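You operate a simulated robot arm through the tools that you are given. There is no shell and no other tool. Be economical: measure what you need, move in short steps, check, and stop when the job is done.

The job below is to be done with a simulated robot arm. You get a single attempt, and the scene is never put back.

## Task
Pack the small bearing with two strokes of grease and put it in the blue tray.
Fine: on the seat of the grease cup, under the plunger; swing the arm clear again.

Only the result counts: the job must be done as asked and must still hold three seconds after the hand-in. Knocking over, shifting, dropping, spilling or breaking anything else fails it.

## Robot
A 7-joint arm with a two-finger parallel gripper, fixed in place. Base frame: the origin is at the foot of the arm, x ahead of it, y to its left, z up; the work surface is at about z = 0. Readings come in m, rad, newtons and seconds.
With the tool pointing down near the work surface it reaches from about 0.24 to 0.62 m from the base axis. Its first joint turns from -1.152 to 1.152 rad. Payload 2.6 kg.
The TCP is the grasp point between the finger pads, 0.03 m short of the fingertips. In the tool frame z runs along the fingers and y along their closing line. Largest opening 0.094 m; finger width 0.028, thickness 0.01; the body of the gripper, 0.05 by 0.096 m, starts 0.055 m behind the TCP.
Orientation is that of the tool frame in the base frame, as a unit quaternion [x, y, z, w]. With the fingers straight down and closing along the base's y, the tool's x points along the base's -x, its y along +y and its z along -z.

## Interface
- The arm moves only by the tool move_arm. Its argument "targets" is text: rows parted by semicolons, each of 7 numbers parted by spaces: the opening, from 0 (shut) to 1 (fully open), then the shift along the base's x, y, z in cm, then the turn, a rotation vector about the base's x, y, z in rad. In form: hand x y z wx wy wz; .... A call has 1 to 20 rows; each row is the pose to reach, as a shift and turn from the pose commanded when the call began. Rows are played at 5 a second. More than 0.05 m and 0.15 rad between two rows, or a gripper value outside its range, and nothing of the call is played. Where a pose cannot be reached the arm comes as near as it can. A force on the tool above 40 N (or 10 N above the force at the start of the call, whichever is more), or a blocked arm, ends the call early, and 0.2 s more pass. The fingers move at their own pace (about 0.072 m/s each) and stop on an object; they squeeze with about 27 N. The grip force told is the motor's: it shows also when the fingers shut on nothing. Time passes only in rows, and 0.2 s behind the last, so rows that repeat a pose let the fingers close. The reply holds the time, the measured pose of the TCP, the force on the tool along the base axes, the opening and the grip force, in the units named above and with some noise.
- Cameras (640 x 400 px; columns grow to the right, rows downward): "scene" is fixed at [0.034, 0.4334, 0.5894]; the picture's right is [-0.77, -0.63, 0.00], its down [-0.26, 0.32, -0.91] and it looks along [0.58, -0.71, -0.41] (base axes); focal length 345 px, centre (320, 200). "wrist" rides on the gripper at [-0.037, 0, -0.058] in the tool frame; the picture's right is [0.00, -1.00, 0.00], its down [0.97, 0.00, -0.24] and it looks along [0.24, 0.00, 0.97] (tool axes); focal length 218 px, centre (320, 200).
- camera(camera): a new picture of that camera. The clock stands still meanwhile.
- pixel_to_xyz(camera, pixels): for up to 12 pixels [column, row] of the newest picture of that camera ("zoom" is the newest enlarged one), the place [x, y, z] in the base frame of the surface seen there, good to about 0.002 m, but the place of the scene camera against the robot may be out by one fixed shift of up to 0.018 m in any direction. The clock stands still meanwhile.
- close_up(camera, box): a new picture of the part [left, top, right, bottom] of that camera's present view, enlarged. The clock stands still meanwhile.
- sign_off(): hands the job in; it is judged then, once.

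Keep the steps short. Do not move on a guess: measure, check each grasp and each placing, and mend mistakes. In all there are 80 turns and 46 pictures (those below and enlarged ones count). Leave the gripper open and the arm clear of the work at the hand-in unless told otherwise, and finish with a single line.

The tools are called by a JSON object that holds its "method" and its "body". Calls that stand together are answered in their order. move_arm: Moves the arm, as the interface text tells. Its arguments: {"type":"object","properties":{"targets":{"type":"string"}},"required":["targets"]} The other tools are called the same way: camera (camera) takes a picture; pixel_to_xyz (camera, pixels) gives the place of the surface under pixels of a picture; close_up (camera, box) takes an enlarged picture of a part of a camera's view; sign_off () hands the job in.

At the start:

```text
t: 0.0
tool_pos: [0.3089, -0.1517, 0.3354]
tool_rot: [0.0, 1.0, 0.0, 0.001]
wrist_force: [0.9, -0.1, -0.5]
finger_gap: 0.0938
grasp_force: 0.1
```

scene: 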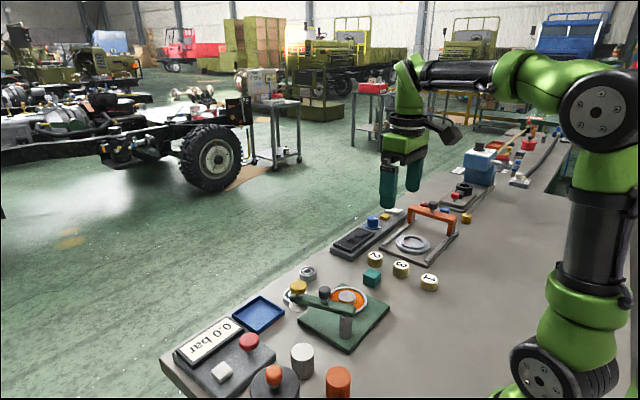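
wrist: 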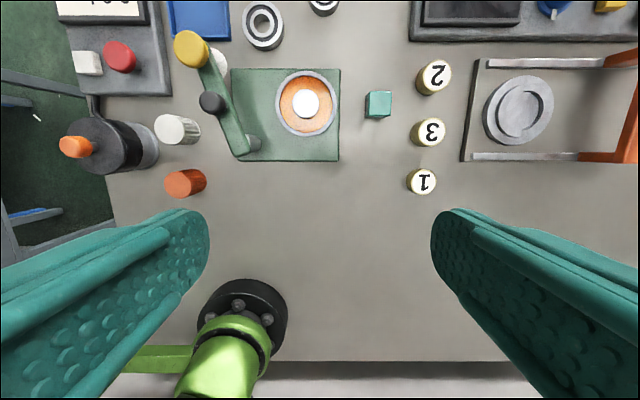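

I see a green greasing stand with a swing arm, a blue tray, and what look like two bearings. I'll zoom in on them before measuring.

{"method": "close_up", "body": {"camera": "scene", "box": [230, 240, 450, 378]}}

{"method": "close_up", "body": {"camera": "wrist", "box": [150, 0, 400, 170]}}

```text
2.90 times, centred on (340, 309) of scene
```

zoom: 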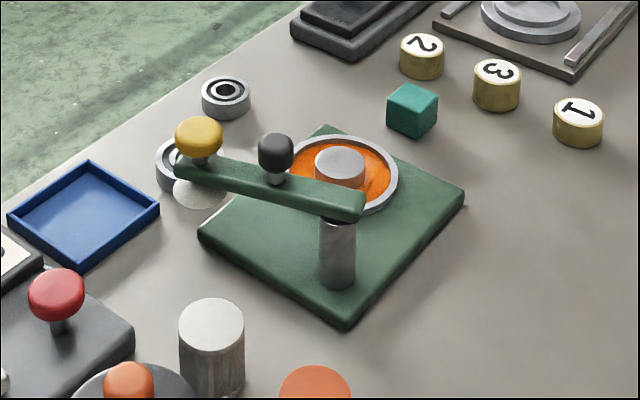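

```text
2.35 times, centred on (275, 85) of wrist
```

zoom: 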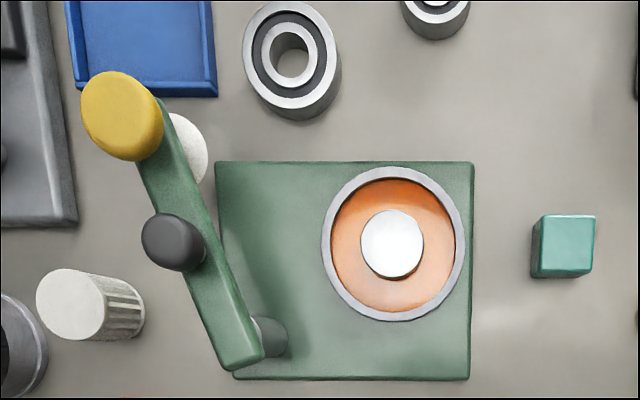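

The plunger (yellow knob) is on the swing arm's end, and the black knob looks like its handle. The seat is the white disc in the cup. The small bearing is at the top edge of the wrist view. Next I measure the main points.

{"method": "pixel_to_xyz", "body": {"camera": "zoom", "pixels": [[392, 243], [362, 243], [422, 243], [392, 278], [350, 285], [122, 115], [165, 240], [245, 345], [290, 62], [140, 50], [430, 340], [330, 245]]}}

{"method": "pixel_to_xyz", "body": {"camera": "wrist", "pixels": [[323, 3], [310, 3], [337, 3], [328, 14], [378, 98], [200, 10], [172, 2], [229, 38], [205, 55], [250, 140], [190, 128], [185, 177]]}}

```text
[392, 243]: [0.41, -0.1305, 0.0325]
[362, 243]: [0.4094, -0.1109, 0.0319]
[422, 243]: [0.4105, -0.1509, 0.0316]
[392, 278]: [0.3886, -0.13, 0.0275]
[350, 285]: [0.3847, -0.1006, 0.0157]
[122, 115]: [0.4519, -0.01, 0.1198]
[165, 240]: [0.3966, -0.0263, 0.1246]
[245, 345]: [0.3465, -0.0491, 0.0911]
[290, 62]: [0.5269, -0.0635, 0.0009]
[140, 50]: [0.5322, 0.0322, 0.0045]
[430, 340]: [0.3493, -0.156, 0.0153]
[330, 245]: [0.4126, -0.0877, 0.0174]
```

```text
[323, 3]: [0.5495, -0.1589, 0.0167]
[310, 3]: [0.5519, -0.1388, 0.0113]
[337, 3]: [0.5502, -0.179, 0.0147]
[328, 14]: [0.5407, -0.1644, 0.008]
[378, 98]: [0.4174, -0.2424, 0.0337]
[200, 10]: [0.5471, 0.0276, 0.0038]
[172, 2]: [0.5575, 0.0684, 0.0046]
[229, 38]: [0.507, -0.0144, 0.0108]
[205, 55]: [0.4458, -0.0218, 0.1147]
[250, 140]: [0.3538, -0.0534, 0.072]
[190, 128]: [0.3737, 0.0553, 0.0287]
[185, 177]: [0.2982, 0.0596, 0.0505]
```

The seat is at about (0.410, −0.130, 0.032), with the plunger knob at (0.452, −0.010, 0.12). The small bearing, near (0.55, −0.16), is cut off, so I'll move forward 14 cm at this height for a better view.

{"method": "move_arm", "body": {"targets": "1 4.5 1 0 0 0 0; 1 9 2 0 0 0 0; 1 14 3 0 0 0 0; 1 14 3 0 0 0 0"}}

{"method": "camera", "body": {"camera": "wrist"}}

```text
refused: row 3 steps farther than a row can; nothing moved
```

```text
41 pictures are left
```

wrist: 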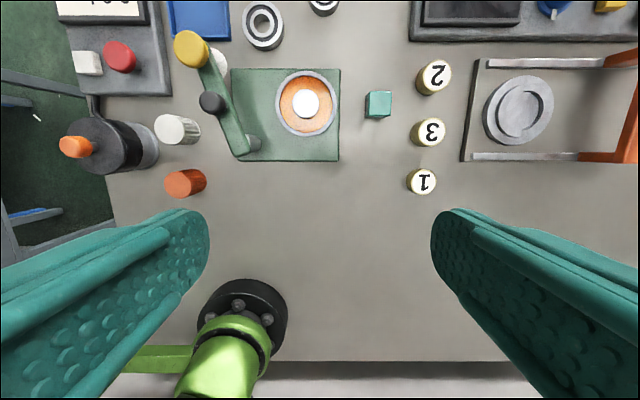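

The row step was slightly over 5 cm, so I'll use shorter steps.

{"method": "move_arm", "body": {"targets": "1 4.5 1 0 0 0 0; 1 9 2 0 0 0 0; 1 13.5 3 0 0 0 0; 1 13.5 3 0 0 0 0"}}

{"method": "camera", "body": {"camera": "wrist"}}

```text
t: 1.0
tool_pos: [0.4419, -0.1225, 0.3359]
tool_rot: [0.001, 1.0, 0.0, 0.001]
wrist_force: [0.4, -0.1, 0.3]
finger_gap: 0.0939
grasp_force: 0.0
```

```text
40 pictures are left
```

wrist: 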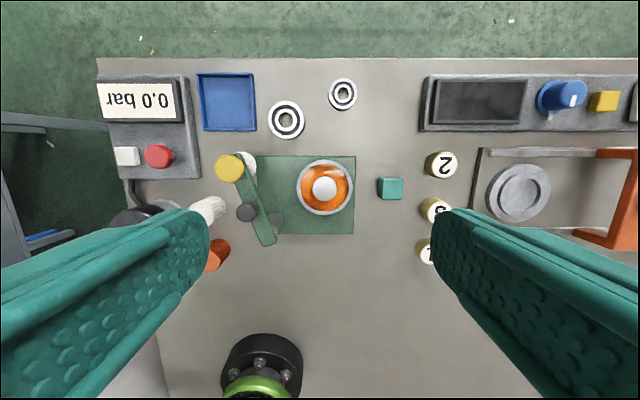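

I can now see both bearings whole: the small one at (343, 94), the large one at (286, 119). I'll enlarge the area for measuring.

{"method": "close_up", "body": {"camera": "wrist", "box": [190, 60, 400, 192]}}

```text
3.03 times, centred on (295, 126) of wrist
```

zoom: 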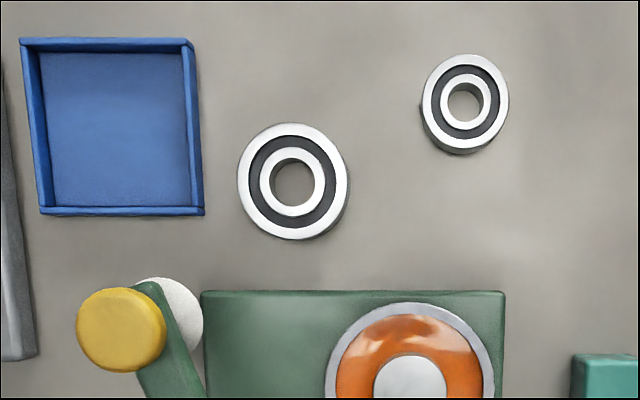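

{"method": "pixel_to_xyz", "body": {"camera": "zoom", "pixels": [[427, 98], [504, 98], [466, 58], [466, 138], [466, 103], [245, 182], [343, 182], [120, 130], [40, 195], [185, 60], [190, 195], [192, 320]]}}

{"method": "pixel_to_xyz", "body": {"camera": "wrist", "pixels": [[325, 188], [314, 188], [336, 188], [325, 178], [325, 198], [299, 188], [352, 188], [325, 162], [276, 220], [228, 168], [247, 212], [249, 172]]}}

```text
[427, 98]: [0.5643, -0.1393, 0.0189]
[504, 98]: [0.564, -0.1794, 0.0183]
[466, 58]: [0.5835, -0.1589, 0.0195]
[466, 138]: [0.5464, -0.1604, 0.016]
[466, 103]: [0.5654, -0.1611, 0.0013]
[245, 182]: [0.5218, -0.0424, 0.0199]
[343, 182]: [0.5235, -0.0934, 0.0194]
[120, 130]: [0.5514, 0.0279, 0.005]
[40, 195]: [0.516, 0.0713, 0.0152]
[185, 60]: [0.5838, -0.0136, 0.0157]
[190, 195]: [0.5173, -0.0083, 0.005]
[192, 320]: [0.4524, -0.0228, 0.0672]
```

```text
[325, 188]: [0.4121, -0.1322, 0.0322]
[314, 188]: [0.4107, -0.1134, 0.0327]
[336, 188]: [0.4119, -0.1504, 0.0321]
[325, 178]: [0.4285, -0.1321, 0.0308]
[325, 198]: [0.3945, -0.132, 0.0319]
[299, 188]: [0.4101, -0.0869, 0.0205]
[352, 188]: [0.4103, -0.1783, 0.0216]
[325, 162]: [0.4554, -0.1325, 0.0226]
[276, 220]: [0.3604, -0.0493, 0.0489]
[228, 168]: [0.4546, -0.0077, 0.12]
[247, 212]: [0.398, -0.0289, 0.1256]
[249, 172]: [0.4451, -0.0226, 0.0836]
```

The small bearing is centred at (0.565, −0.160), about 0.042 m across with its top at 0.018. The seat is centred at (0.411, −0.132), 0.032 high. I'll check the plunger's heights from the side using the scene camera.

{"method": "close_up", "body": {"camera": "scene", "box": [275, 260, 395, 335]}}

{"method": "pixel_to_xyz", "body": {"camera": "zoom", "pixels": [[130, 195], [130, 180], [120, 240], [125, 150], [262, 170], [360, 185], [320, 280], [320, 310], [200, 195], [350, 240], [385, 180], [325, 240]]}}

```text
5.33 times, centred on (335, 298) of scene
```

zoom: 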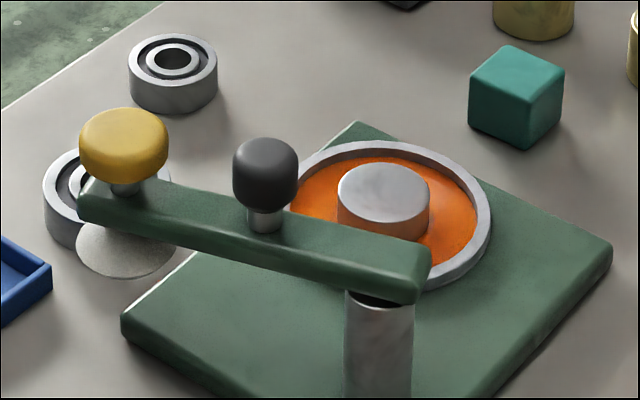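

```text
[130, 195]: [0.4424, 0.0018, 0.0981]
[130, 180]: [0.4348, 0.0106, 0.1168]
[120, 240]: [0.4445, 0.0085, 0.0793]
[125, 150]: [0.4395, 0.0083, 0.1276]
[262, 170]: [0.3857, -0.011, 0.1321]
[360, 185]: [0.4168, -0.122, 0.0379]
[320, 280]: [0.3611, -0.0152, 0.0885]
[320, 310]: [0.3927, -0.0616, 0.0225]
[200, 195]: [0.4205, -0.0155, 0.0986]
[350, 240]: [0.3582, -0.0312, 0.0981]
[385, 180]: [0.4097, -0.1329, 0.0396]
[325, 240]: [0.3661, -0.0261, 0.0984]
```

The arm's top is at about 0.092 and the plunger pad at about 0.07, so a bearing on the seat (top at about 0.05) should fit underneath. I'm moving above the small bearing now, to z of about 0.10.

{"method": "move_arm", "body": {"targets": "1 4 -1.2 -2 0 0 0; 1 8 -2.4 -4 0 0 0; 1 12.2 -3.8 -6 0 0 0; 1 12.2 -3.8 -10.5 0 0 0; 1 12.2 -3.8 -15 0 0 0; 1 12.2 -3.8 -19.5 0 0 0; 1 12.2 -3.8 -23.5 0 0 0; 1 12.2 -3.8 -23.5 0 0 0"}}

{"method": "camera", "body": {"camera": "wrist"}}

```text
t: 2.8
tool_pos: [0.5657, -0.1602, 0.1005]
tool_rot: [0.0, 1.0, 0.0, 0.0]
wrist_force: [0.1, 0.3, 0.7]
finger_gap: 0.094
grasp_force: 0.1
out of reach, approached as far as the arm can: row 3, 4
```

```text
37 pictures are left
```

wrist: 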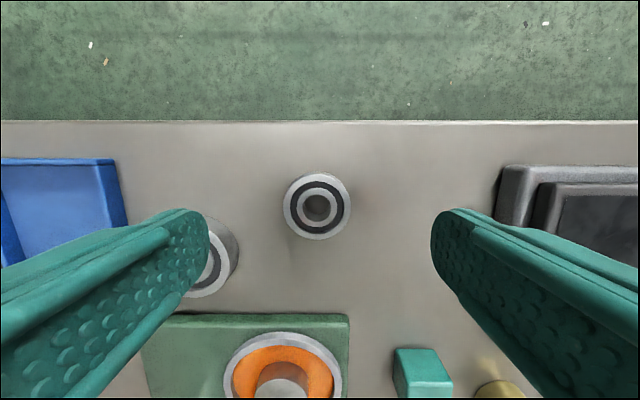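

{"method": "pixel_to_xyz", "body": {"camera": "wrist", "pixels": [[286, 206], [347, 206], [317, 177], [317, 236], [298, 206], [336, 206]]}}

```text
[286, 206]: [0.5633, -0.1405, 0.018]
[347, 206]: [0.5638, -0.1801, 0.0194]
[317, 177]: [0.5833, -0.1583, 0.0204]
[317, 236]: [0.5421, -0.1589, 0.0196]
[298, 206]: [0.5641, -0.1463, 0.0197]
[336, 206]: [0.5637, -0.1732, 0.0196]
```

The bearing is centred at (0.563, −0.160) with its top at 0.019. I'll shift x by −0.2 cm, lower so the fingertips reach about z 0.009, and close.

{"method": "move_arm", "body": {"targets": "1 -0.2 0 -3 0 0 0; 1 -0.2 0 -6.2 0 0 0; 1 -0.2 0 -6.2 0 0 0; 0.35 -0.2 0 -6.2 0 0 0; 0.35 -0.2 0 -6.2 0 0 0; 0.35 -0.2 0 -6.2 0 0 0; 0.35 -0.2 0 -6.2 0 0 0"}}

```text
t: 4.4
tool_pos: [0.5638, -0.1612, 0.0375]
tool_rot: [0.0, 1.0, 0.0, 0.001]
wrist_force: [0.4, -0.5, -0.2]
finger_gap: 0.045
grasp_force: 26.5
```

The gap stopped at 0.045 with 26 N of grip, so it is on the bearing. I'll lift 10 cm and check.

{"method": "move_arm", "body": {"targets": "0.3 0 0 1 0 0 0; 0.3 0 0 4 0 0 0; 0.3 0 0 8 0 0 0; 0.3 0 0 10 0 0 0; 0.3 0 0 10 0 0 0"}}

{"method": "camera", "body": {"camera": "wrist"}}

```text
t: 5.6
tool_pos: [0.5649, -0.16, 0.1387]
tool_rot: [-0.001, 1.0, 0.0, 0.001]
wrist_force: [0.4, -0.1, -0.9]
finger_gap: 0.0446
grasp_force: 27.0
```

```text
36 pictures are left
```

wrist: 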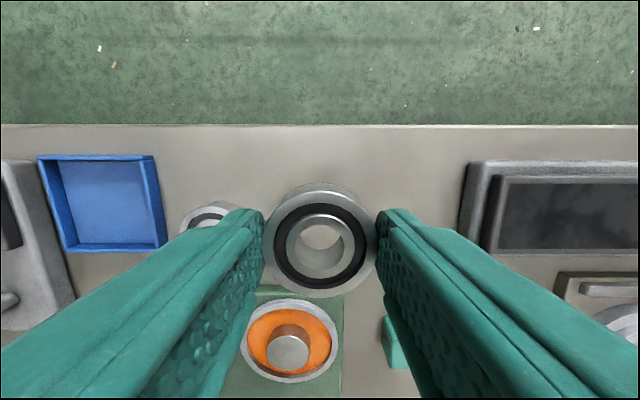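

The bearing is held level. I'll measure where it sits in the grip.

{"method": "pixel_to_xyz", "body": {"camera": "wrist", "pixels": [[272, 240], [374, 240], [320, 193], [320, 290], [291, 240], [350, 240], [320, 217], [320, 266]]}}

```text
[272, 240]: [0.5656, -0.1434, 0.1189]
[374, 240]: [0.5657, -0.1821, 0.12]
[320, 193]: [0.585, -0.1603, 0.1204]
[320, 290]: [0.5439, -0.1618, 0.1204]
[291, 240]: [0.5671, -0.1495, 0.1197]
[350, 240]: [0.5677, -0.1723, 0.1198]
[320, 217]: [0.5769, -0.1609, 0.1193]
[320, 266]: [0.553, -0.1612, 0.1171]
```

The bearing is within 1 mm of centre in the grip. I'm carrying it over the seat at the same height.

{"method": "move_arm", "body": {"targets": "0.3 -4.5 0.8 0 0 0 0; 0.3 -9 1.6 0 0 0 0; 0.3 -13 2.4 0 0 0 0; 0.3 -15.4 2.85 0 0 0 0; 0.3 -15.4 2.85 -3 0 0 0; 0.3 -15.4 2.85 -3 0 0 0"}}

{"method": "camera", "body": {"camera": "wrist"}}

{"method": "close_up", "body": {"camera": "scene", "box": [275, 230, 435, 330]}}

```text
t: 7.0
tool_pos: [0.411, -0.1315, 0.1076]
tool_rot: [0.0, 1.0, -0.001, 0.001]
wrist_force: [-0.8, 0.8, -1.2]
finger_gap: 0.0449
grasp_force: 26.9
```

```text
35 pictures are left
```

wrist: 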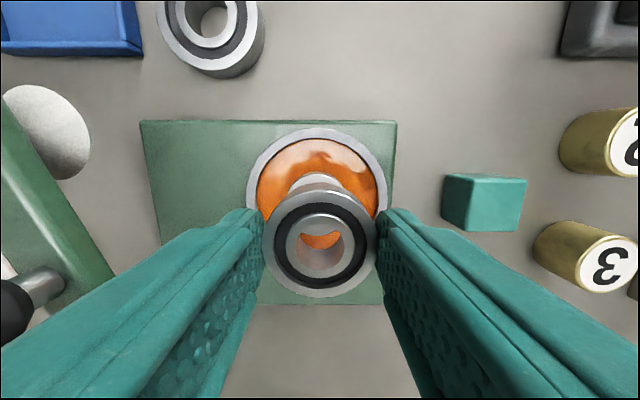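

```text
4.00 times, centred on (355, 280) of scene
```

zoom: 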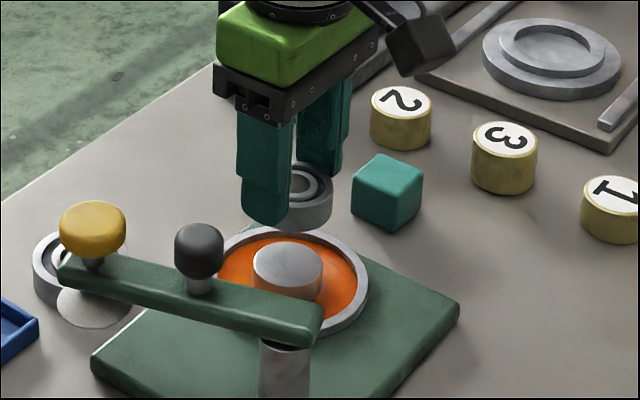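

The bearing lines up over the cup. I'll re-measure the cup rim and the plunger pad in this closer view.

{"method": "pixel_to_xyz", "body": {"camera": "wrist", "pixels": [[250, 190], [384, 190], [317, 131], [310, 177], [40, 110], [75, 120], [60, 170], [268, 240], [373, 240], [320, 193], [320, 290], [85, 155]]}}

```text
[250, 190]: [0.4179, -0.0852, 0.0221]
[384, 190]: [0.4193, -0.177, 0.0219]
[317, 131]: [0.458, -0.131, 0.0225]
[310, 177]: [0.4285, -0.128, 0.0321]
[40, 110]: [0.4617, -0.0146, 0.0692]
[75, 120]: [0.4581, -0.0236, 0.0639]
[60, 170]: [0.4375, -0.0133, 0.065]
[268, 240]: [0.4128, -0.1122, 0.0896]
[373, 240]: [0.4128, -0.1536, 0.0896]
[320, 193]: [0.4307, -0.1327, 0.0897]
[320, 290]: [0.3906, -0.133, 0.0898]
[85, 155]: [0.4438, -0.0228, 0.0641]
```

The bearing is within about 1 mm of the seat centre. I'll lower it 3.8 cm onto the seat.

{"method": "move_arm", "body": {"targets": "0.3 0.05 0.1 -2 0 0 0; 0.3 0.05 0.1 -3.3 0 0 0; 0.3 0.05 0.1 -3.6 0 0 0; 0.3 0.05 0.1 -3.8 0 0 0; 0.3 0.05 0.1 -3.8 0 0 0"}}

```text
t: 8.2
tool_pos: [0.4118, -0.1312, 0.0692]
tool_rot: [0.0, 1.0, 0.0, 0.001]
wrist_force: [-0.1, -0.2, -0.9]
finger_gap: 0.0448
grasp_force: 26.7
```

There is no contact force yet. I'll go down 1.5 mm in small steps.

{"method": "move_arm", "body": {"targets": "0.3 0 0 -0.05 0 0 0; 0.3 0 0 -0.1 0 0 0; 0.3 0 0 -0.1 0 0 0"}}

{"method": "close_up", "body": {"camera": "scene", "box": [305, 240, 405, 303]}}

```text
t: 9.0
tool_pos: [0.4112, -0.1322, 0.0715]
tool_rot: [0.0, 1.0, 0.0, 0.001]
wrist_force: [0.2, 0.0, -1.1]
finger_gap: 0.0447
grasp_force: 27.1
```

```text
6.35 times, centred on (355, 272) of scene
```

zoom: 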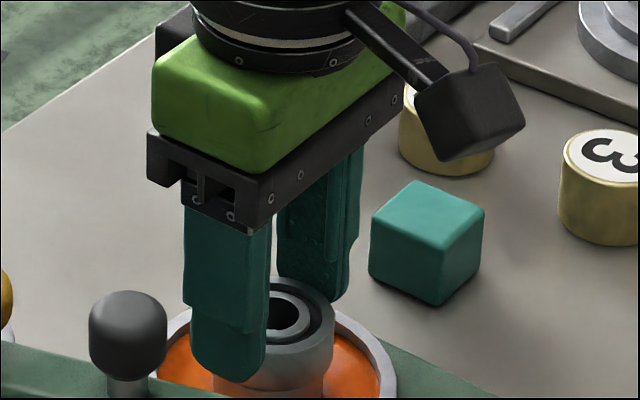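

It's very close. I'll continue in 0.5 mm steps until I read contact.

{"method": "move_arm", "body": {"targets": "0.3 0 0 -0.05 0 0 0; 0.3 0 0 -0.1 0 0 0; 0.3 0 0 -0.1 0 0 0"}}

```text
t: 9.8
tool_pos: [0.4105, -0.1312, 0.0678]
tool_rot: [-0.001, 1.0, 0.0, 0.001]
wrist_force: [-0.4, -1.1, -1.1]
finger_gap: 0.0446
grasp_force: 27.0
```

{"method": "move_arm", "body": {"targets": "0.3 0 0 -0.05 0 0 0; 0.3 0 0 -0.1 0 0 0; 0.3 0 0 -0.1 0 0 0"}}

{"method": "camera", "body": {"camera": "wrist"}}

{"method": "pixel_to_xyz", "body": {"camera": "wrist", "pixels": [[268, 240], [373, 240], [320, 193], [320, 290]]}}

```text
t: 10.6
tool_pos: [0.411, -0.1314, 0.0674]
tool_rot: [0.0, 1.0, 0.0, 0.002]
wrist_force: [-6.8, 3.1, 16.6]
finger_gap: 0.045
grasp_force: 27.1
```

```text
32 pictures are left
```

wrist: 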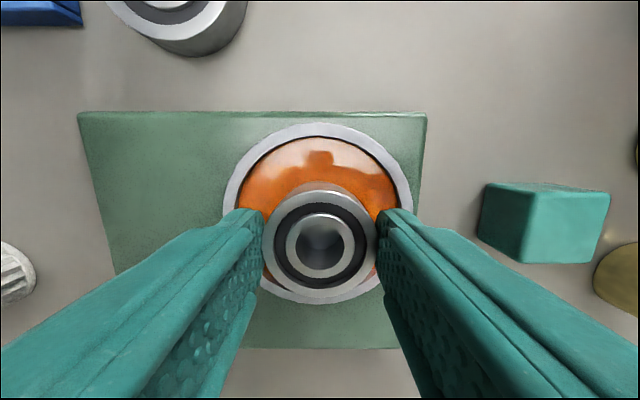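

```text
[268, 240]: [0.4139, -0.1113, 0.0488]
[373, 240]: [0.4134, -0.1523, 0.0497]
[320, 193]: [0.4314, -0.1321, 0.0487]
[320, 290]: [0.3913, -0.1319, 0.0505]
```

Contact read 16.6 N, and the bearing is seated and centred at (0.411, −0.132). I'll ease up 0.5 mm, open, and rise straight up.

{"method": "move_arm", "body": {"targets": "0.3 0 0 0.05 0 0 0; 0.6 0 0 0.05 0 0 0; 0.8 0 0 0.05 0 0 0; 0.8 0 0 0.05 0 0 0; 0.8 0 0 3 0 0 0; 0.8 0 0 7.5 0 0 0; 0.8 0 0 12 0 0 0; 0.8 0 0 12 0 0 0"}}

{"method": "camera", "body": {"camera": "wrist"}}

```text
t: 12.4
tool_pos: [0.4108, -0.1317, 0.1889]
tool_rot: [-0.001, 1.0, 0.0, 0.0]
wrist_force: [0.4, 0.0, -0.9]
finger_gap: 0.075
grasp_force: 0.1
```

```text
31 pictures are left
```

wrist: 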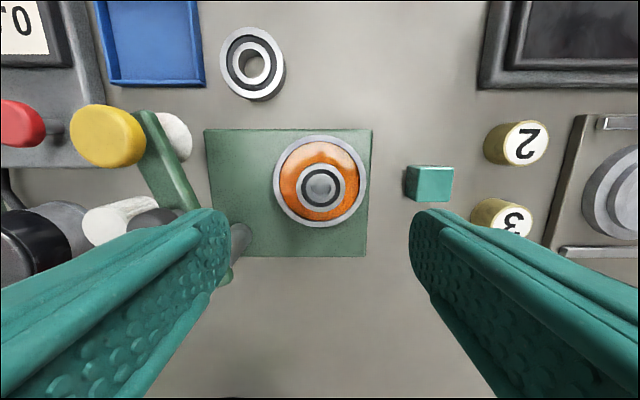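

The bearing sits alone on the seat. Next I go above the black handle knob near (0.397, −0.028) to measure the knob and pivot.

{"method": "move_arm", "body": {"targets": "0.8 -0.4 3.5 2 0 0 0; 0.8 -0.9 7 3 0 0 0; 0.8 -1.4 10.4 3 0 0 0; 0.8 -1.4 10.4 3 0 0 0"}}

{"method": "camera", "body": {"camera": "wrist"}}

```text
t: 13.4
tool_pos: [0.397, -0.0268, 0.2177]
tool_rot: [0.0, 1.0, -0.001, 0.001]
wrist_force: [0.1, 0.0, 0.3]
finger_gap: 0.075
grasp_force: 0.0
```

```text
30 pictures are left
```

wrist: 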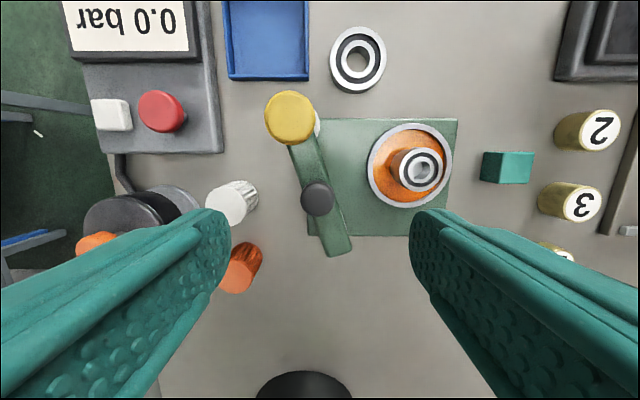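

{"method": "pixel_to_xyz", "body": {"camera": "wrist", "pixels": [[318, 199], [304, 199], [333, 199], [318, 186], [318, 213], [290, 117], [268, 117], [312, 117], [325, 254], [350, 248], [295, 155], [325, 150]]}}

```text
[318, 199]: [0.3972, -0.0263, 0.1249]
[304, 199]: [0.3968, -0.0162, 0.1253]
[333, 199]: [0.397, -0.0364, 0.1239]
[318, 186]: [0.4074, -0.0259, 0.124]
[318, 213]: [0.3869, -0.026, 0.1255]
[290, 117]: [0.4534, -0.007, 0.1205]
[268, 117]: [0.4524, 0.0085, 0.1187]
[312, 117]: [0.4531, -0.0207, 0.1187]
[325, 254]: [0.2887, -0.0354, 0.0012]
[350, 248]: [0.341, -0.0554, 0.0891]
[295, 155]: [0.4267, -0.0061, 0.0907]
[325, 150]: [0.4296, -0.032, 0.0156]
```

The black knob is at (0.397, −0.026), radius 0.011, and the yellow at (0.453, −0.0065). That puts the pivot at about (0.3515, −0.042). The swing to the seat is about −75.8°, with a knob arc radius of 0.048 m. I'll lower around the black knob and grip it.

{"method": "move_arm", "body": {"targets": "0.6 0.06 0 -4.3 0 0 0; 0.6 0.06 0 -8.5 0 0 0; 0.6 0.06 0 -8.5 0 0 0; 0.15 0.06 0 -8.5 0 0 0; 0.15 0.06 0 -8.5 0 0 0; 0.15 0.06 0 -8.5 0 0 0"}}

```text
t: 14.8
tool_pos: [0.3989, -0.0259, 0.1321]
tool_rot: [0.0, 1.0, 0.001, 0.001]
wrist_force: [6.1, 5.4, -7.3]
finger_gap: 0.0251
grasp_force: 44.9
```

The gap is 0.025 with a slightly odd force. I'll look before swinging.

{"method": "close_up", "body": {"camera": "scene", "box": [270, 220, 400, 302]}}

{"method": "camera", "body": {"camera": "wrist"}}

```text
4.88 times, centred on (335, 261) of scene
```

zoom: 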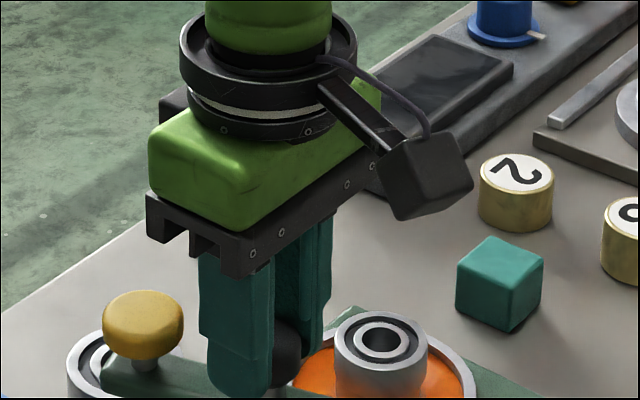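

```text
28 pictures are left
```

wrist: 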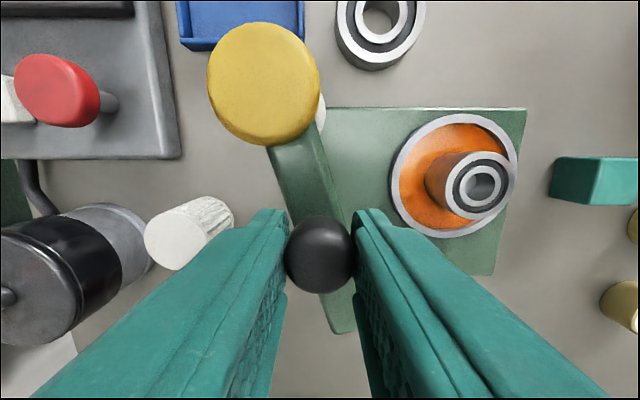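

The knob is firmly between the pads. I'll make the first part of the arc (−22.5°), turning the hand with it.

{"method": "move_arm", "body": {"targets": "0.15 0.1 -0.3 0 0 0 -0.065; 0.15 0.17 -0.61 0 0 0 -0.131; 0.15 0.26 -1.23 0 0 0 -0.262; 0.15 0.26 -1.86 0 0 0 -0.393; 0.15 0.26 -1.86 0 0 0 -0.393"}}

{"method": "camera", "body": {"camera": "wrist"}}

```text
t: 16.0
tool_pos: [0.3996, -0.0461, 0.1314]
tool_rot: [0.196, 0.981, -0.001, 0.0]
wrist_force: [8.6, -0.6, -17.4]
finger_gap: 0.0249
grasp_force: 45.0
```

```text
27 pictures are left
```

wrist: 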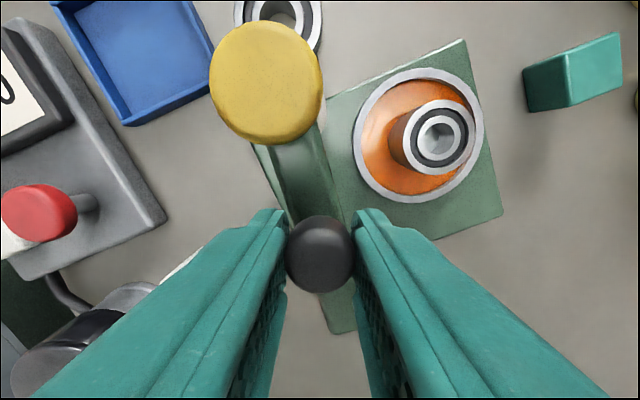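

The arm swings smoothly, with the hand being pulled down a little (−17 N). I'll continue another 30° and lower by 2 mm to relieve that.

{"method": "move_arm", "body": {"targets": "0.15 0 0 -0.2 0 0 0; 0.15 -0.04 -0.62 -0.2 0 0 -0.131; 0.15 -0.2 -1.23 -0.2 0 0 -0.262; 0.15 -0.44 -1.82 -0.2 0 0 -0.393; 0.15 -0.74 -2.36 -0.2 0 0 -0.524; 0.15 -0.74 -2.36 -0.2 0 0 -0.524"}}

{"method": "camera", "body": {"camera": "wrist"}}

```text
t: 17.0
tool_pos: [0.3965, -0.0623, 0.1321]
tool_rot: [0.375, 0.927, 0.0, 0.001]
wrist_force: [-2.1, 0.6, 2.6]
finger_gap: 0.0251
grasp_force: 44.9
stopped in row 5: the force on the tool passed its limit (the readings are from after the stop); the commanded pose is now the measured one
```

```text
26 pictures are left
```

wrist: 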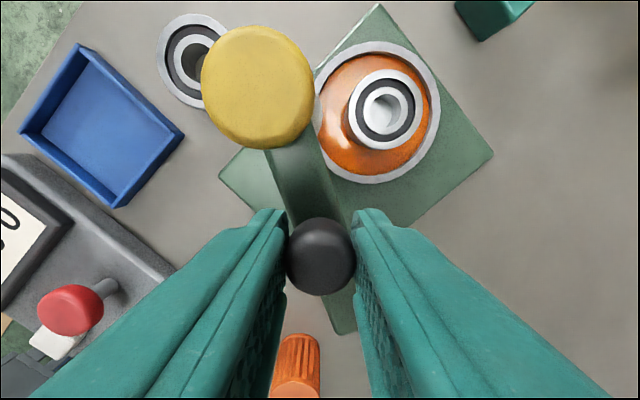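

The call stopped on force. The arm is at about −24.5° and the force has relaxed. The plunger pad isn't near the bearing yet, so this was grip strain. I'll continue in finer steps with no height change.

{"method": "move_arm", "body": {"targets": "0.15 -0.14 -0.28 0 0 0 -0.065; 0.15 -0.3 -0.56 0 0 0 -0.131; 0.15 -0.48 -0.82 0 0 0 -0.196; 0.15 -0.67 -1.07 0 0 0 -0.262"}}

```text
t: 18.0
tool_pos: [0.3884, -0.0735, 0.1311]
tool_rot: [0.493, 0.87, 0.0, 0.001]
wrist_force: [-16.7, -3.2, 17.1]
finger_gap: 0.0251
grasp_force: 45.1
```

There's strain again, now inward and upward. I'll loosen the fingers slightly (gap about 0.029) so they straddle the knob, and push it the rest of the way without clamping.

{"method": "move_arm", "body": {"targets": "0.31 0 0 0 0 0 0; 0.31 0 0 0 0 0 0"}}

{"method": "camera", "body": {"camera": "wrist"}}

{"method": "pixel_to_xyz", "body": {"camera": "wrist", "pixels": [[320, 257], [260, 80], [370, 100], [395, 100]]}}

```text
t: 18.6
tool_pos: [0.3895, -0.0733, 0.1313]
tool_rot: [0.492, 0.871, 0.0, 0.001]
wrist_force: [-0.1, 0.3, -0.2]
finger_gap: 0.0292
grasp_force: 0.1
```

```text
25 pictures are left
```

wrist: 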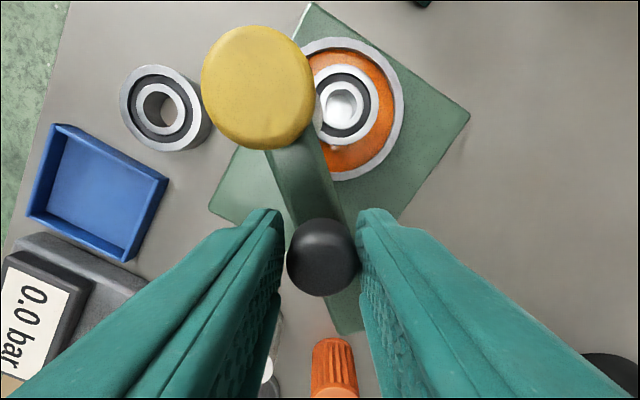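

```text
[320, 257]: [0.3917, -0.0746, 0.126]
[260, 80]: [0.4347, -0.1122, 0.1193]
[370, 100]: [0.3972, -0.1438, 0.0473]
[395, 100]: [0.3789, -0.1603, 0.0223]
```

All force is gone. The arm stands at about −40°, with roughly 16° left. I'll push on with the straddling fingers, adding about 2° for the slack.

{"method": "move_arm", "body": {"targets": "0.31 -0.21 -0.23 0 0 0 -0.065; 0.31 -0.43 -0.46 0 0 0 -0.131; 0.31 -0.68 -0.66 0 0 0 -0.196; 0.31 -0.92 -0.85 0 0 0 -0.262; 0.31 -1.08 -0.96 0 0 0 -0.302; 0.31 -1.08 -0.96 0 0 0 -0.302"}}

{"method": "camera", "body": {"camera": "wrist"}}

{"method": "close_up", "body": {"camera": "scene", "box": [290, 230, 420, 312]}}

```text
t: 20.0
tool_pos: [0.3779, -0.0841, 0.131]
tool_rot: [0.618, 0.786, 0.001, 0.001]
wrist_force: [-0.3, 0.4, 0.1]
finger_gap: 0.0291
grasp_force: 0.0
```

```text
24 pictures are left
```

wrist: 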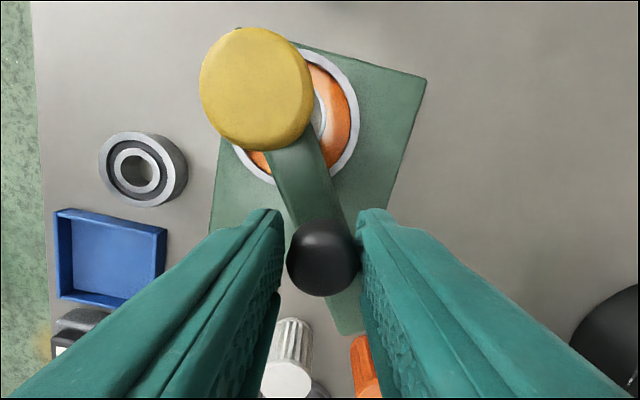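

```text
4.88 times, centred on (355, 271) of scene
```

zoom: 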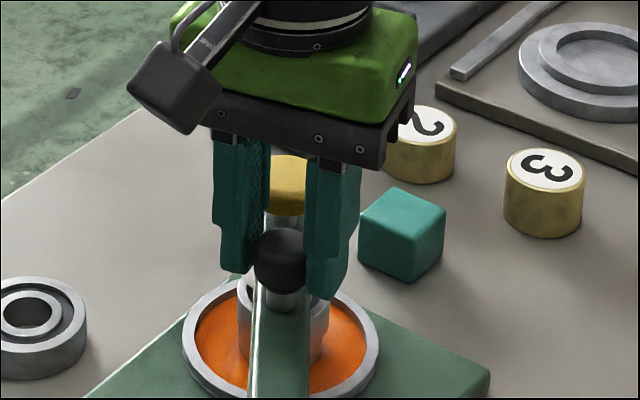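

{"method": "pixel_to_xyz", "body": {"camera": "wrist", "pixels": [[256, 88], [202, 88], [312, 88], [256, 30], [256, 148], [321, 258]]}}

```text
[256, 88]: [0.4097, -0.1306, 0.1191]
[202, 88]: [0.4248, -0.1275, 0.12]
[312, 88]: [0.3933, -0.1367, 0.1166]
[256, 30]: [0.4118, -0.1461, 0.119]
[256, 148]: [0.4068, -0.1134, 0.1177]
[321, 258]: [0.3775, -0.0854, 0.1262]
```

The plunger is at (0.4095, −0.131), within about 1.5 mm of the bearing centre. I'll open a little, rise clear of the knobs, shut the fingers, and move over the yellow knob.

{"method": "move_arm", "body": {"targets": "0.5 0 0 0 0 0 0; 0.5 0 0 0 0 0 0; 0.5 0 0 4 0 0 0; 0 1.5 -2.4 4.5 0 0 0; 0 3.1 -4.8 4.5 0 0 0; 0 3.1 -4.8 4.5 0 0 0; 0 3.1 -4.8 4.5 0 0 0"}}

{"method": "camera", "body": {"camera": "wrist"}}

{"method": "close_up", "body": {"camera": "scene", "box": [290, 230, 420, 312]}}

```text
t: 21.6
tool_pos: [0.4088, -0.1315, 0.1765]
tool_rot: [0.618, 0.786, -0.001, 0.001]
wrist_force: [0.3, -0.1, -0.6]
finger_gap: 0.0
grasp_force: 27.1
```

```text
22 pictures are left
```

wrist: 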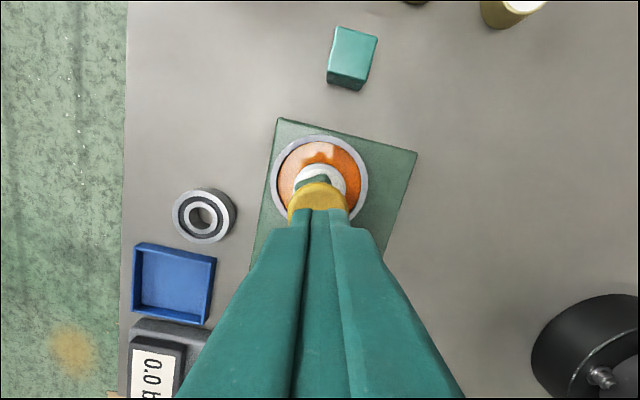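

```text
4.88 times, centred on (355, 271) of scene
```

zoom: 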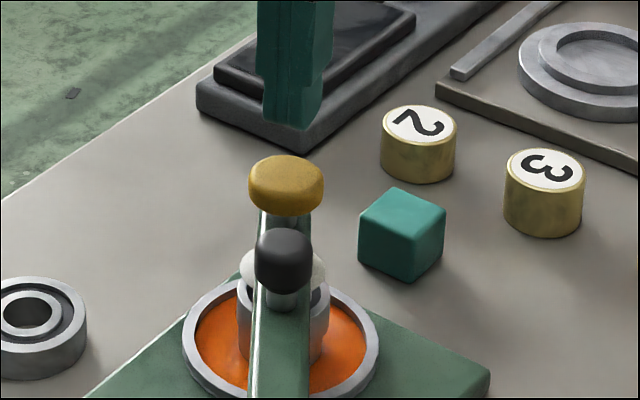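

The fingers are right over the yellow knob, tips about 2.6 cm above it. I'll lower to just over it and press gently in small steps for the first stroke.

{"method": "move_arm", "body": {"targets": "0 0 0 -2.2 0 0 0; 0 0 0 -2.6 0 0 0; 0 0 0 -2.9 0 0 0; 0 0 0 -3.2 0 0 0; 0 0 0 -3.2 0 0 0"}}

```text
t: 22.8
tool_pos: [0.4097, -0.1309, 0.1443]
tool_rot: [0.618, 0.786, 0.0, 0.002]
wrist_force: [0.0, 0.8, 1.1]
finger_gap: 0.0001
grasp_force: 27.2
```

Light contact is starting. I'll press further.

{"method": "move_arm", "body": {"targets": "0 0 0 -0.3 0 0 0; 0 0 0 -0.6 0 0 0; 0 0 0 -0.9 0 0 0; 0 0 0 -0.9 0 0 0"}}

{"method": "close_up", "body": {"camera": "scene", "box": [310, 250, 400, 306]}}

```text
t: 23.8
tool_pos: [0.4095, -0.1314, 0.1382]
tool_rot: [0.618, 0.786, 0.002, 0.003]
wrist_force: [-10.5, 7.2, 38.6]
finger_gap: 0.0
grasp_force: 27.0
```

```text
7.11 times, centred on (355, 278) of scene
```

zoom: 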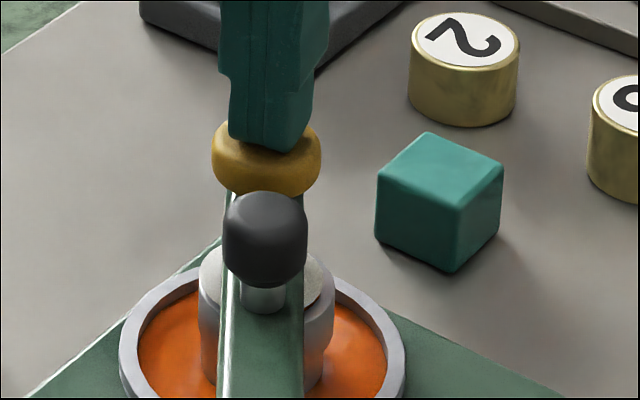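

The pad is fully down on the bearing at 38.6 N, so that's stroke one. I'll lift off and check that the plunger comes back up.

{"method": "move_arm", "body": {"targets": "0 0 0 1 0 0 0; 0 0 0 2.5 0 0 0; 0 0 0 3.5 0 0 0; 0 0 0 3.5 0 0 0; 0 0 0 3.5 0 0 0"}}

{"method": "close_up", "body": {"camera": "scene", "box": [310, 250, 400, 306]}}

```text
t: 25.0
tool_pos: [0.4104, -0.131, 0.1699]
tool_rot: [0.617, 0.787, 0.0, 0.001]
wrist_force: [0.4, -0.7, -0.3]
finger_gap: 0.0003
grasp_force: 26.9
```

```text
7.11 times, centred on (355, 278) of scene
```

zoom: 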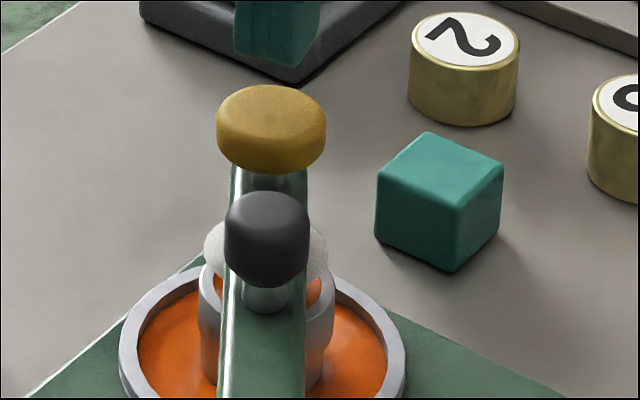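

The plunger is back up and orange grease shows on the bearing. Now the second stroke, to the same depth, then up again.

{"method": "move_arm", "body": {"targets": "0 0 0 -2 0 0 0; 0 0 0 -2.6 0 0 0; 0 0 0 -2.9 0 0 0; 0 0 0 -3.2 0 0 0; 0 0 0 -3.5 0 0 0; 0 0 0 -3.5 0 0 0"}}

```text
t: 26.4
tool_pos: [0.4104, -0.1313, 0.1373]
tool_rot: [0.618, 0.787, 0.003, 0.003]
wrist_force: [-10.6, 7.8, 36.5]
finger_gap: 0.0
grasp_force: 27.3
```

Stroke two reached the same depth at 36.5 N. I'll lift off to well above the knobs and check.

{"method": "move_arm", "body": {"targets": "0 0 0 1 0 0 0; 0 0 0 2.5 0 0 0; 0 0 0 4 0 0 0; 0 0 0 4 0 0 0"}}

{"method": "close_up", "body": {"camera": "scene", "box": [310, 250, 400, 306]}}

```text
t: 27.4
tool_pos: [0.4091, -0.1318, 0.1752]
tool_rot: [0.618, 0.786, -0.001, 0.001]
wrist_force: [0.3, -0.2, -0.1]
finger_gap: 0.0
grasp_force: 26.8
```

```text
7.11 times, centred on (355, 278) of scene
```

zoom: 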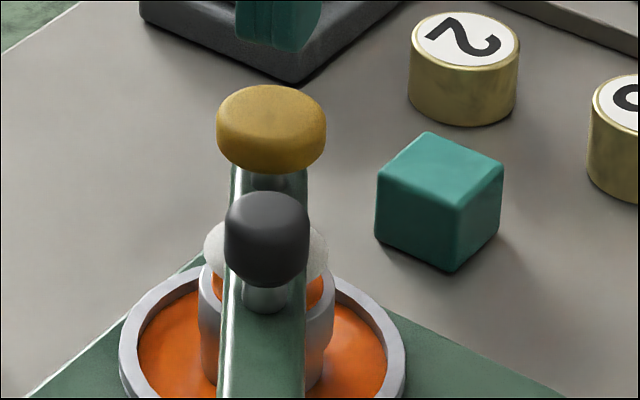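

Two strokes are done and the plunger is up. I'll go back over the black knob, open, lower, and narrow the fingers around it.

{"method": "move_arm", "body": {"targets": "0.5 -1.5 2.4 0 0 0 0; 0.5 -3.1 4.8 0 0 0 0; 0.5 -3.1 4.8 0 0 0 0; 0.5 -3.1 4.8 -4.4 0 0 0; 0.31 -3.1 4.8 -4.4 0 0 0; 0.31 -3.1 4.8 -4.4 0 0 0"}}

{"method": "camera", "body": {"camera": "wrist"}}

```text
t: 28.8
tool_pos: [0.3783, -0.0823, 0.1308]
tool_rot: [0.618, 0.787, 0.0, 0.001]
wrist_force: [1.1, -0.1, 0.2]
finger_gap: 0.0291
grasp_force: 0.2
```

```text
17 pictures are left
```

wrist: 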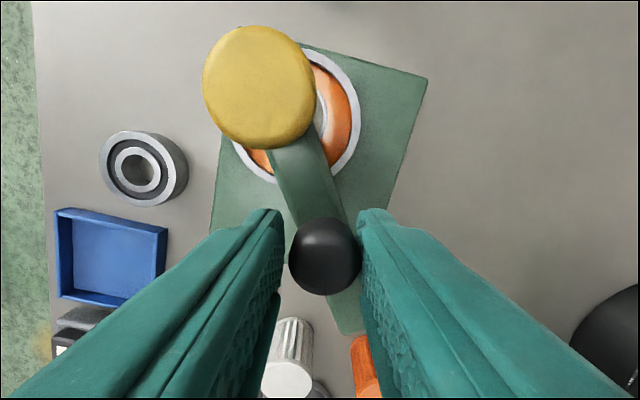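

The knob is between the fingers. I'll swing back along the arc, the first half now.

{"method": "move_arm", "body": {"targets": "0.31 0.25 0.18 0 0 0 0.065; 0.31 0.5 0.38 0 0 0 0.131; 0.31 0.95 0.81 0 0 0 0.262; 0.31 1.34 1.31 0 0 0 0.393; 0.31 1.66 1.85 0 0 0 0.524; 0.31 1.91 2.42 0 0 0 0.654; 0.31 2.08 3.03 0 0 0 0.785; 0.31 2.08 3.03 0 0 0 0.785"}}

{"method": "camera", "body": {"camera": "wrist"}}

```text
t: 30.6
tool_pos: [0.3997, -0.0517, 0.1325]
tool_rot: [0.269, 0.963, 0.001, 0.001]
wrist_force: [0.1, 0.0, 0.2]
finger_gap: 0.0292
grasp_force: 0.1
```

```text
16 pictures are left
```

wrist: 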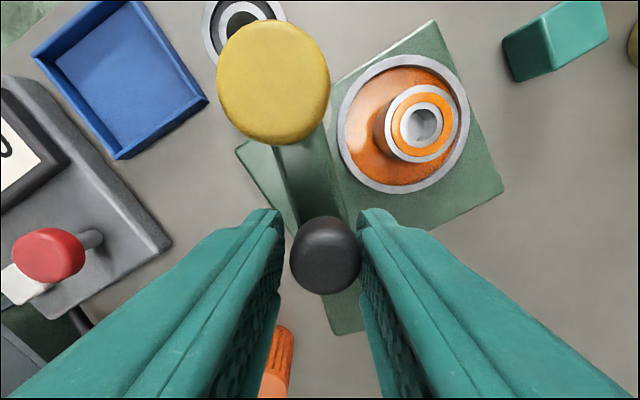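

The grease ring is now clearly visible on the bearing. Now the second half of the swing.

{"method": "move_arm", "body": {"targets": "0.31 0.09 0.62 0 0 0 0.131; 0.31 0.1 1.25 0 0 0 0.262; 0.31 0.03 1.87 0 0 0 0.393; 0.31 -0.13 2.48 0 0 0 0.524; 0.31 -0.24 2.79 0 0 0 0.594; 0.31 -0.24 2.79 0 0 0 0.594"}}

{"method": "camera", "body": {"camera": "wrist"}}

{"method": "pixel_to_xyz", "body": {"camera": "wrist", "pixels": [[270, 85], [325, 255]]}}

```text
t: 32.0
tool_pos: [0.3965, -0.0241, 0.1315]
tool_rot: [-0.025, 1.0, 0.001, 0.001]
wrist_force: [-0.3, -0.5, 0.4]
finger_gap: 0.0291
grasp_force: 0.1
```

```text
15 pictures are left
```

wrist: 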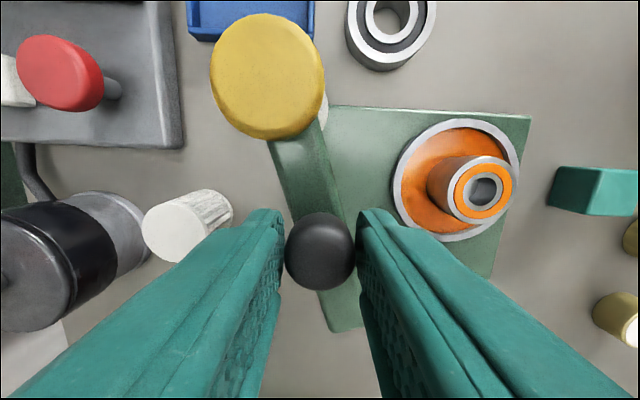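

```text
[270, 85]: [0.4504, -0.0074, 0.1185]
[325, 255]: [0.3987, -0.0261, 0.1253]
```

The arm is back where it started. I'll open, rise 6 cm and move over the bearing.

{"method": "move_arm", "body": {"targets": "0.5 0 0 0 0 0 0; 0.5 0 0 0 0 0 0; 0.5 0 0 4 0 0 0; 0.7 0 0 6 0 0 0; 0.8 0.4 -3.5 6 0 0 -0.05; 0.8 0.9 -7 6 0 0 -0.05; 0.8 1.4 -10.6 6 0 0 -0.05; 0.8 1.4 -10.6 4 0 0 -0.05; 0.8 1.4 -10.6 4 0 0 -0.05"}}

{"method": "camera", "body": {"camera": "wrist"}}

```text
t: 34.0
tool_pos: [0.4086, -0.1312, 0.1716]
tool_rot: [0.002, 1.0, 0.001, 0.001]
wrist_force: [0.2, -1.0, -0.8]
finger_gap: 0.0753
grasp_force: 0.1
```

```text
14 pictures are left
```

wrist: 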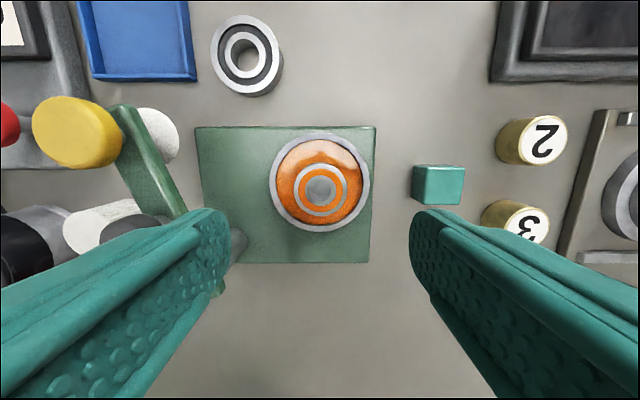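

{"method": "pixel_to_xyz", "body": {"camera": "wrist", "pixels": [[294, 190], [347, 190], [321, 165], [321, 215]]}}

```text
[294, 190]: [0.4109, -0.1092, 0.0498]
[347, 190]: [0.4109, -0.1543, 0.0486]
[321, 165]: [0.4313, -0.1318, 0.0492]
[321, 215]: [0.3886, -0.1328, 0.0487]
```

The bearing is still at (0.410, −0.132) with its top at 0.049. I'll lower 10.2 cm and grip it.

{"method": "move_arm", "body": {"targets": "0.8 0.05 -0.07 -4 0 0 0; 0.8 0.05 -0.07 -8 0 0 0; 0.8 0.05 -0.07 -10.2 0 0 0; 0.8 0.05 -0.07 -10.2 0 0 0; 0.3 0.05 -0.07 -10.2 0 0 0; 0.3 0.05 -0.07 -10.2 0 0 0; 0.3 0.05 -0.07 -10.2 0 0 0; 0.3 0.05 -0.07 -10.2 0 0 0"}}

```text
t: 35.8
tool_pos: [0.4102, -0.1319, 0.0715]
tool_rot: [0.002, 1.0, 0.001, 0.0]
wrist_force: [-0.1, 0.2, 0.9]
finger_gap: 0.0446
grasp_force: 26.9
```

The grip is good (gap 0.0446). I'll lift, carry forward and then left over the tray.

{"method": "move_arm", "body": {"targets": "0.3 0 0 1 0 0 0; 0.3 0 0 4 0 0 0; 0.3 0 0 8 0 0 0; 0.3 0 0 11 0 0 0; 0.3 4.5 0 11 0 0 0; 0.3 9 0 11 0 0 0; 0.3 11.5 4 11 0 0 0; 0.3 13.9 8 11 0 0 0; 0.3 13.9 12.5 11 0 0 0; 0.3 13.9 16.1 11 0 0 0; 0.3 13.9 16.1 8 0 0 0; 0.3 13.9 16.1 8 0 0 0"}}

{"method": "camera", "body": {"camera": "wrist"}}

```text
t: 38.4
tool_pos: [0.5489, 0.0297, 0.1498]
tool_rot: [0.002, 1.0, 0.002, 0.001]
wrist_force: [-0.4, 0.3, -0.7]
finger_gap: 0.0448
grasp_force: 27.5
```

```text
13 pictures are left
```

wrist: 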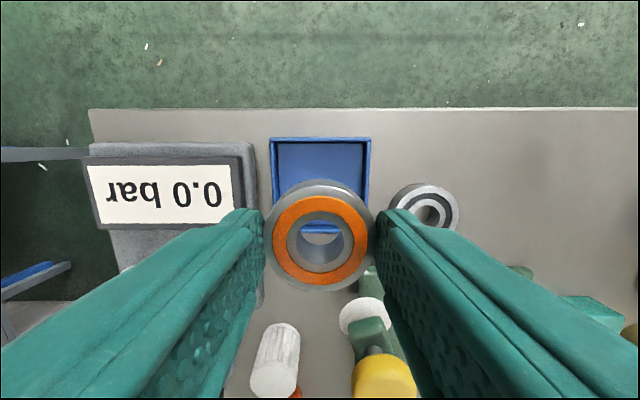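

The greased bearing is over the tray. I'll measure the tray's edges.

{"method": "pixel_to_xyz", "body": {"camera": "wrist", "pixels": [[272, 160], [369, 160], [320, 139], [320, 228], [320, 165], [277, 165], [364, 165], [268, 240], [373, 240], [320, 187], [320, 291]]}}

```text
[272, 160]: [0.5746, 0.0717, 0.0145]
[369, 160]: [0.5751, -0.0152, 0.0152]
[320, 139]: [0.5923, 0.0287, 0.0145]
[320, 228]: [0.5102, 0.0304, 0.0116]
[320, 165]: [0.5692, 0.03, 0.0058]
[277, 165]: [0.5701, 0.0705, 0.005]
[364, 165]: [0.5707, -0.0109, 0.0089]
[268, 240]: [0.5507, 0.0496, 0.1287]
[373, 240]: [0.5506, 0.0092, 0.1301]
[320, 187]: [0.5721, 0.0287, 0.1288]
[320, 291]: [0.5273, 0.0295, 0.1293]
```

The bearing is centred over the tray (0.550, 0.029), with the tray floor at 0.005. I'll lower about 10.2 cm and then check for contact.

{"method": "move_arm", "body": {"targets": "0.3 0 0 -4 0 0 0; 0.3 0 0 -8 0 0 0; 0.3 0 0 -9.7 0 0 0; 0.3 0 0 -10.2 0 0 0; 0.3 0 0 -10.2 0 0 0"}}

```text
t: 39.6
tool_pos: [0.5497, 0.031, 0.0464]
tool_rot: [0.002, 1.0, 0.001, 0.0]
wrist_force: [0.0, 0.4, -1.6]
finger_gap: 0.0447
grasp_force: 27.3
```

{"method": "move_arm", "body": {"targets": "0.3 0 0 -0.1 0 0 0; 0.3 0 0 -0.2 0 0 0; 0.3 0 0 -0.2 0 0 0"}}

```text
t: 40.4
tool_pos: [0.5506, 0.0296, 0.0457]
tool_rot: [0.001, 1.0, 0.0, 0.001]
wrist_force: [-0.2, 0.5, -0.7]
finger_gap: 0.0449
grasp_force: 27.4
```

No contact yet, so I'll go down a bit more.

{"method": "move_arm", "body": {"targets": "0.3 0 0 -0.1 0 0 0; 0.3 0 0 -0.15 0 0 0; 0.3 0 0 -0.15 0 0 0"}}

```text
t: 41.2
tool_pos: [0.5501, 0.0298, 0.0435]
tool_rot: [0.003, 1.0, 0.001, 0.001]
wrist_force: [0.0, 0.3, -1.9]
finger_gap: 0.0449
grasp_force: 27.2
```

{"method": "move_arm", "body": {"targets": "0.3 0 0 -0.1 0 0 0; 0.3 0 0 -0.15 0 0 0; 0.3 0 0 -0.15 0 0 0"}}

{"method": "camera", "body": {"camera": "wrist"}}

{"method": "pixel_to_xyz", "body": {"camera": "wrist", "pixels": [[272, 240], [370, 240], [320, 193], [320, 170], [320, 288]]}}

```text
t: 42.0
tool_pos: [0.5503, 0.0295, 0.0436]
tool_rot: [0.002, 1.0, 0.001, 0.002]
wrist_force: [-3.9, 1.5, 10.5]
finger_gap: 0.0447
grasp_force: 27.0
```

```text
12 pictures are left
```

wrist: 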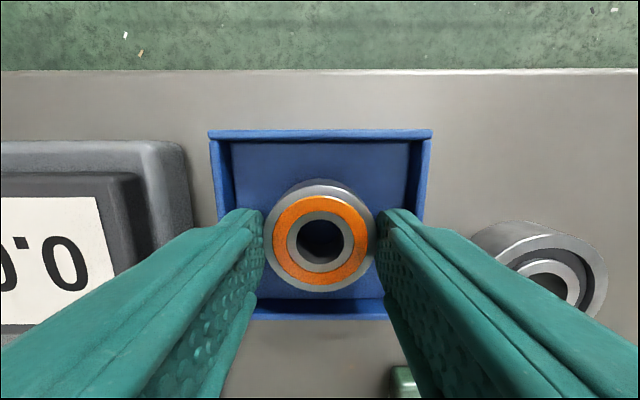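

```text
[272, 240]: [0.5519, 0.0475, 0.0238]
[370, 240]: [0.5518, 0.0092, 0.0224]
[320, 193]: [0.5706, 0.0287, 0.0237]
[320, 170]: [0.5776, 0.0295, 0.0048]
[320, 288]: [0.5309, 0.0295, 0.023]
```

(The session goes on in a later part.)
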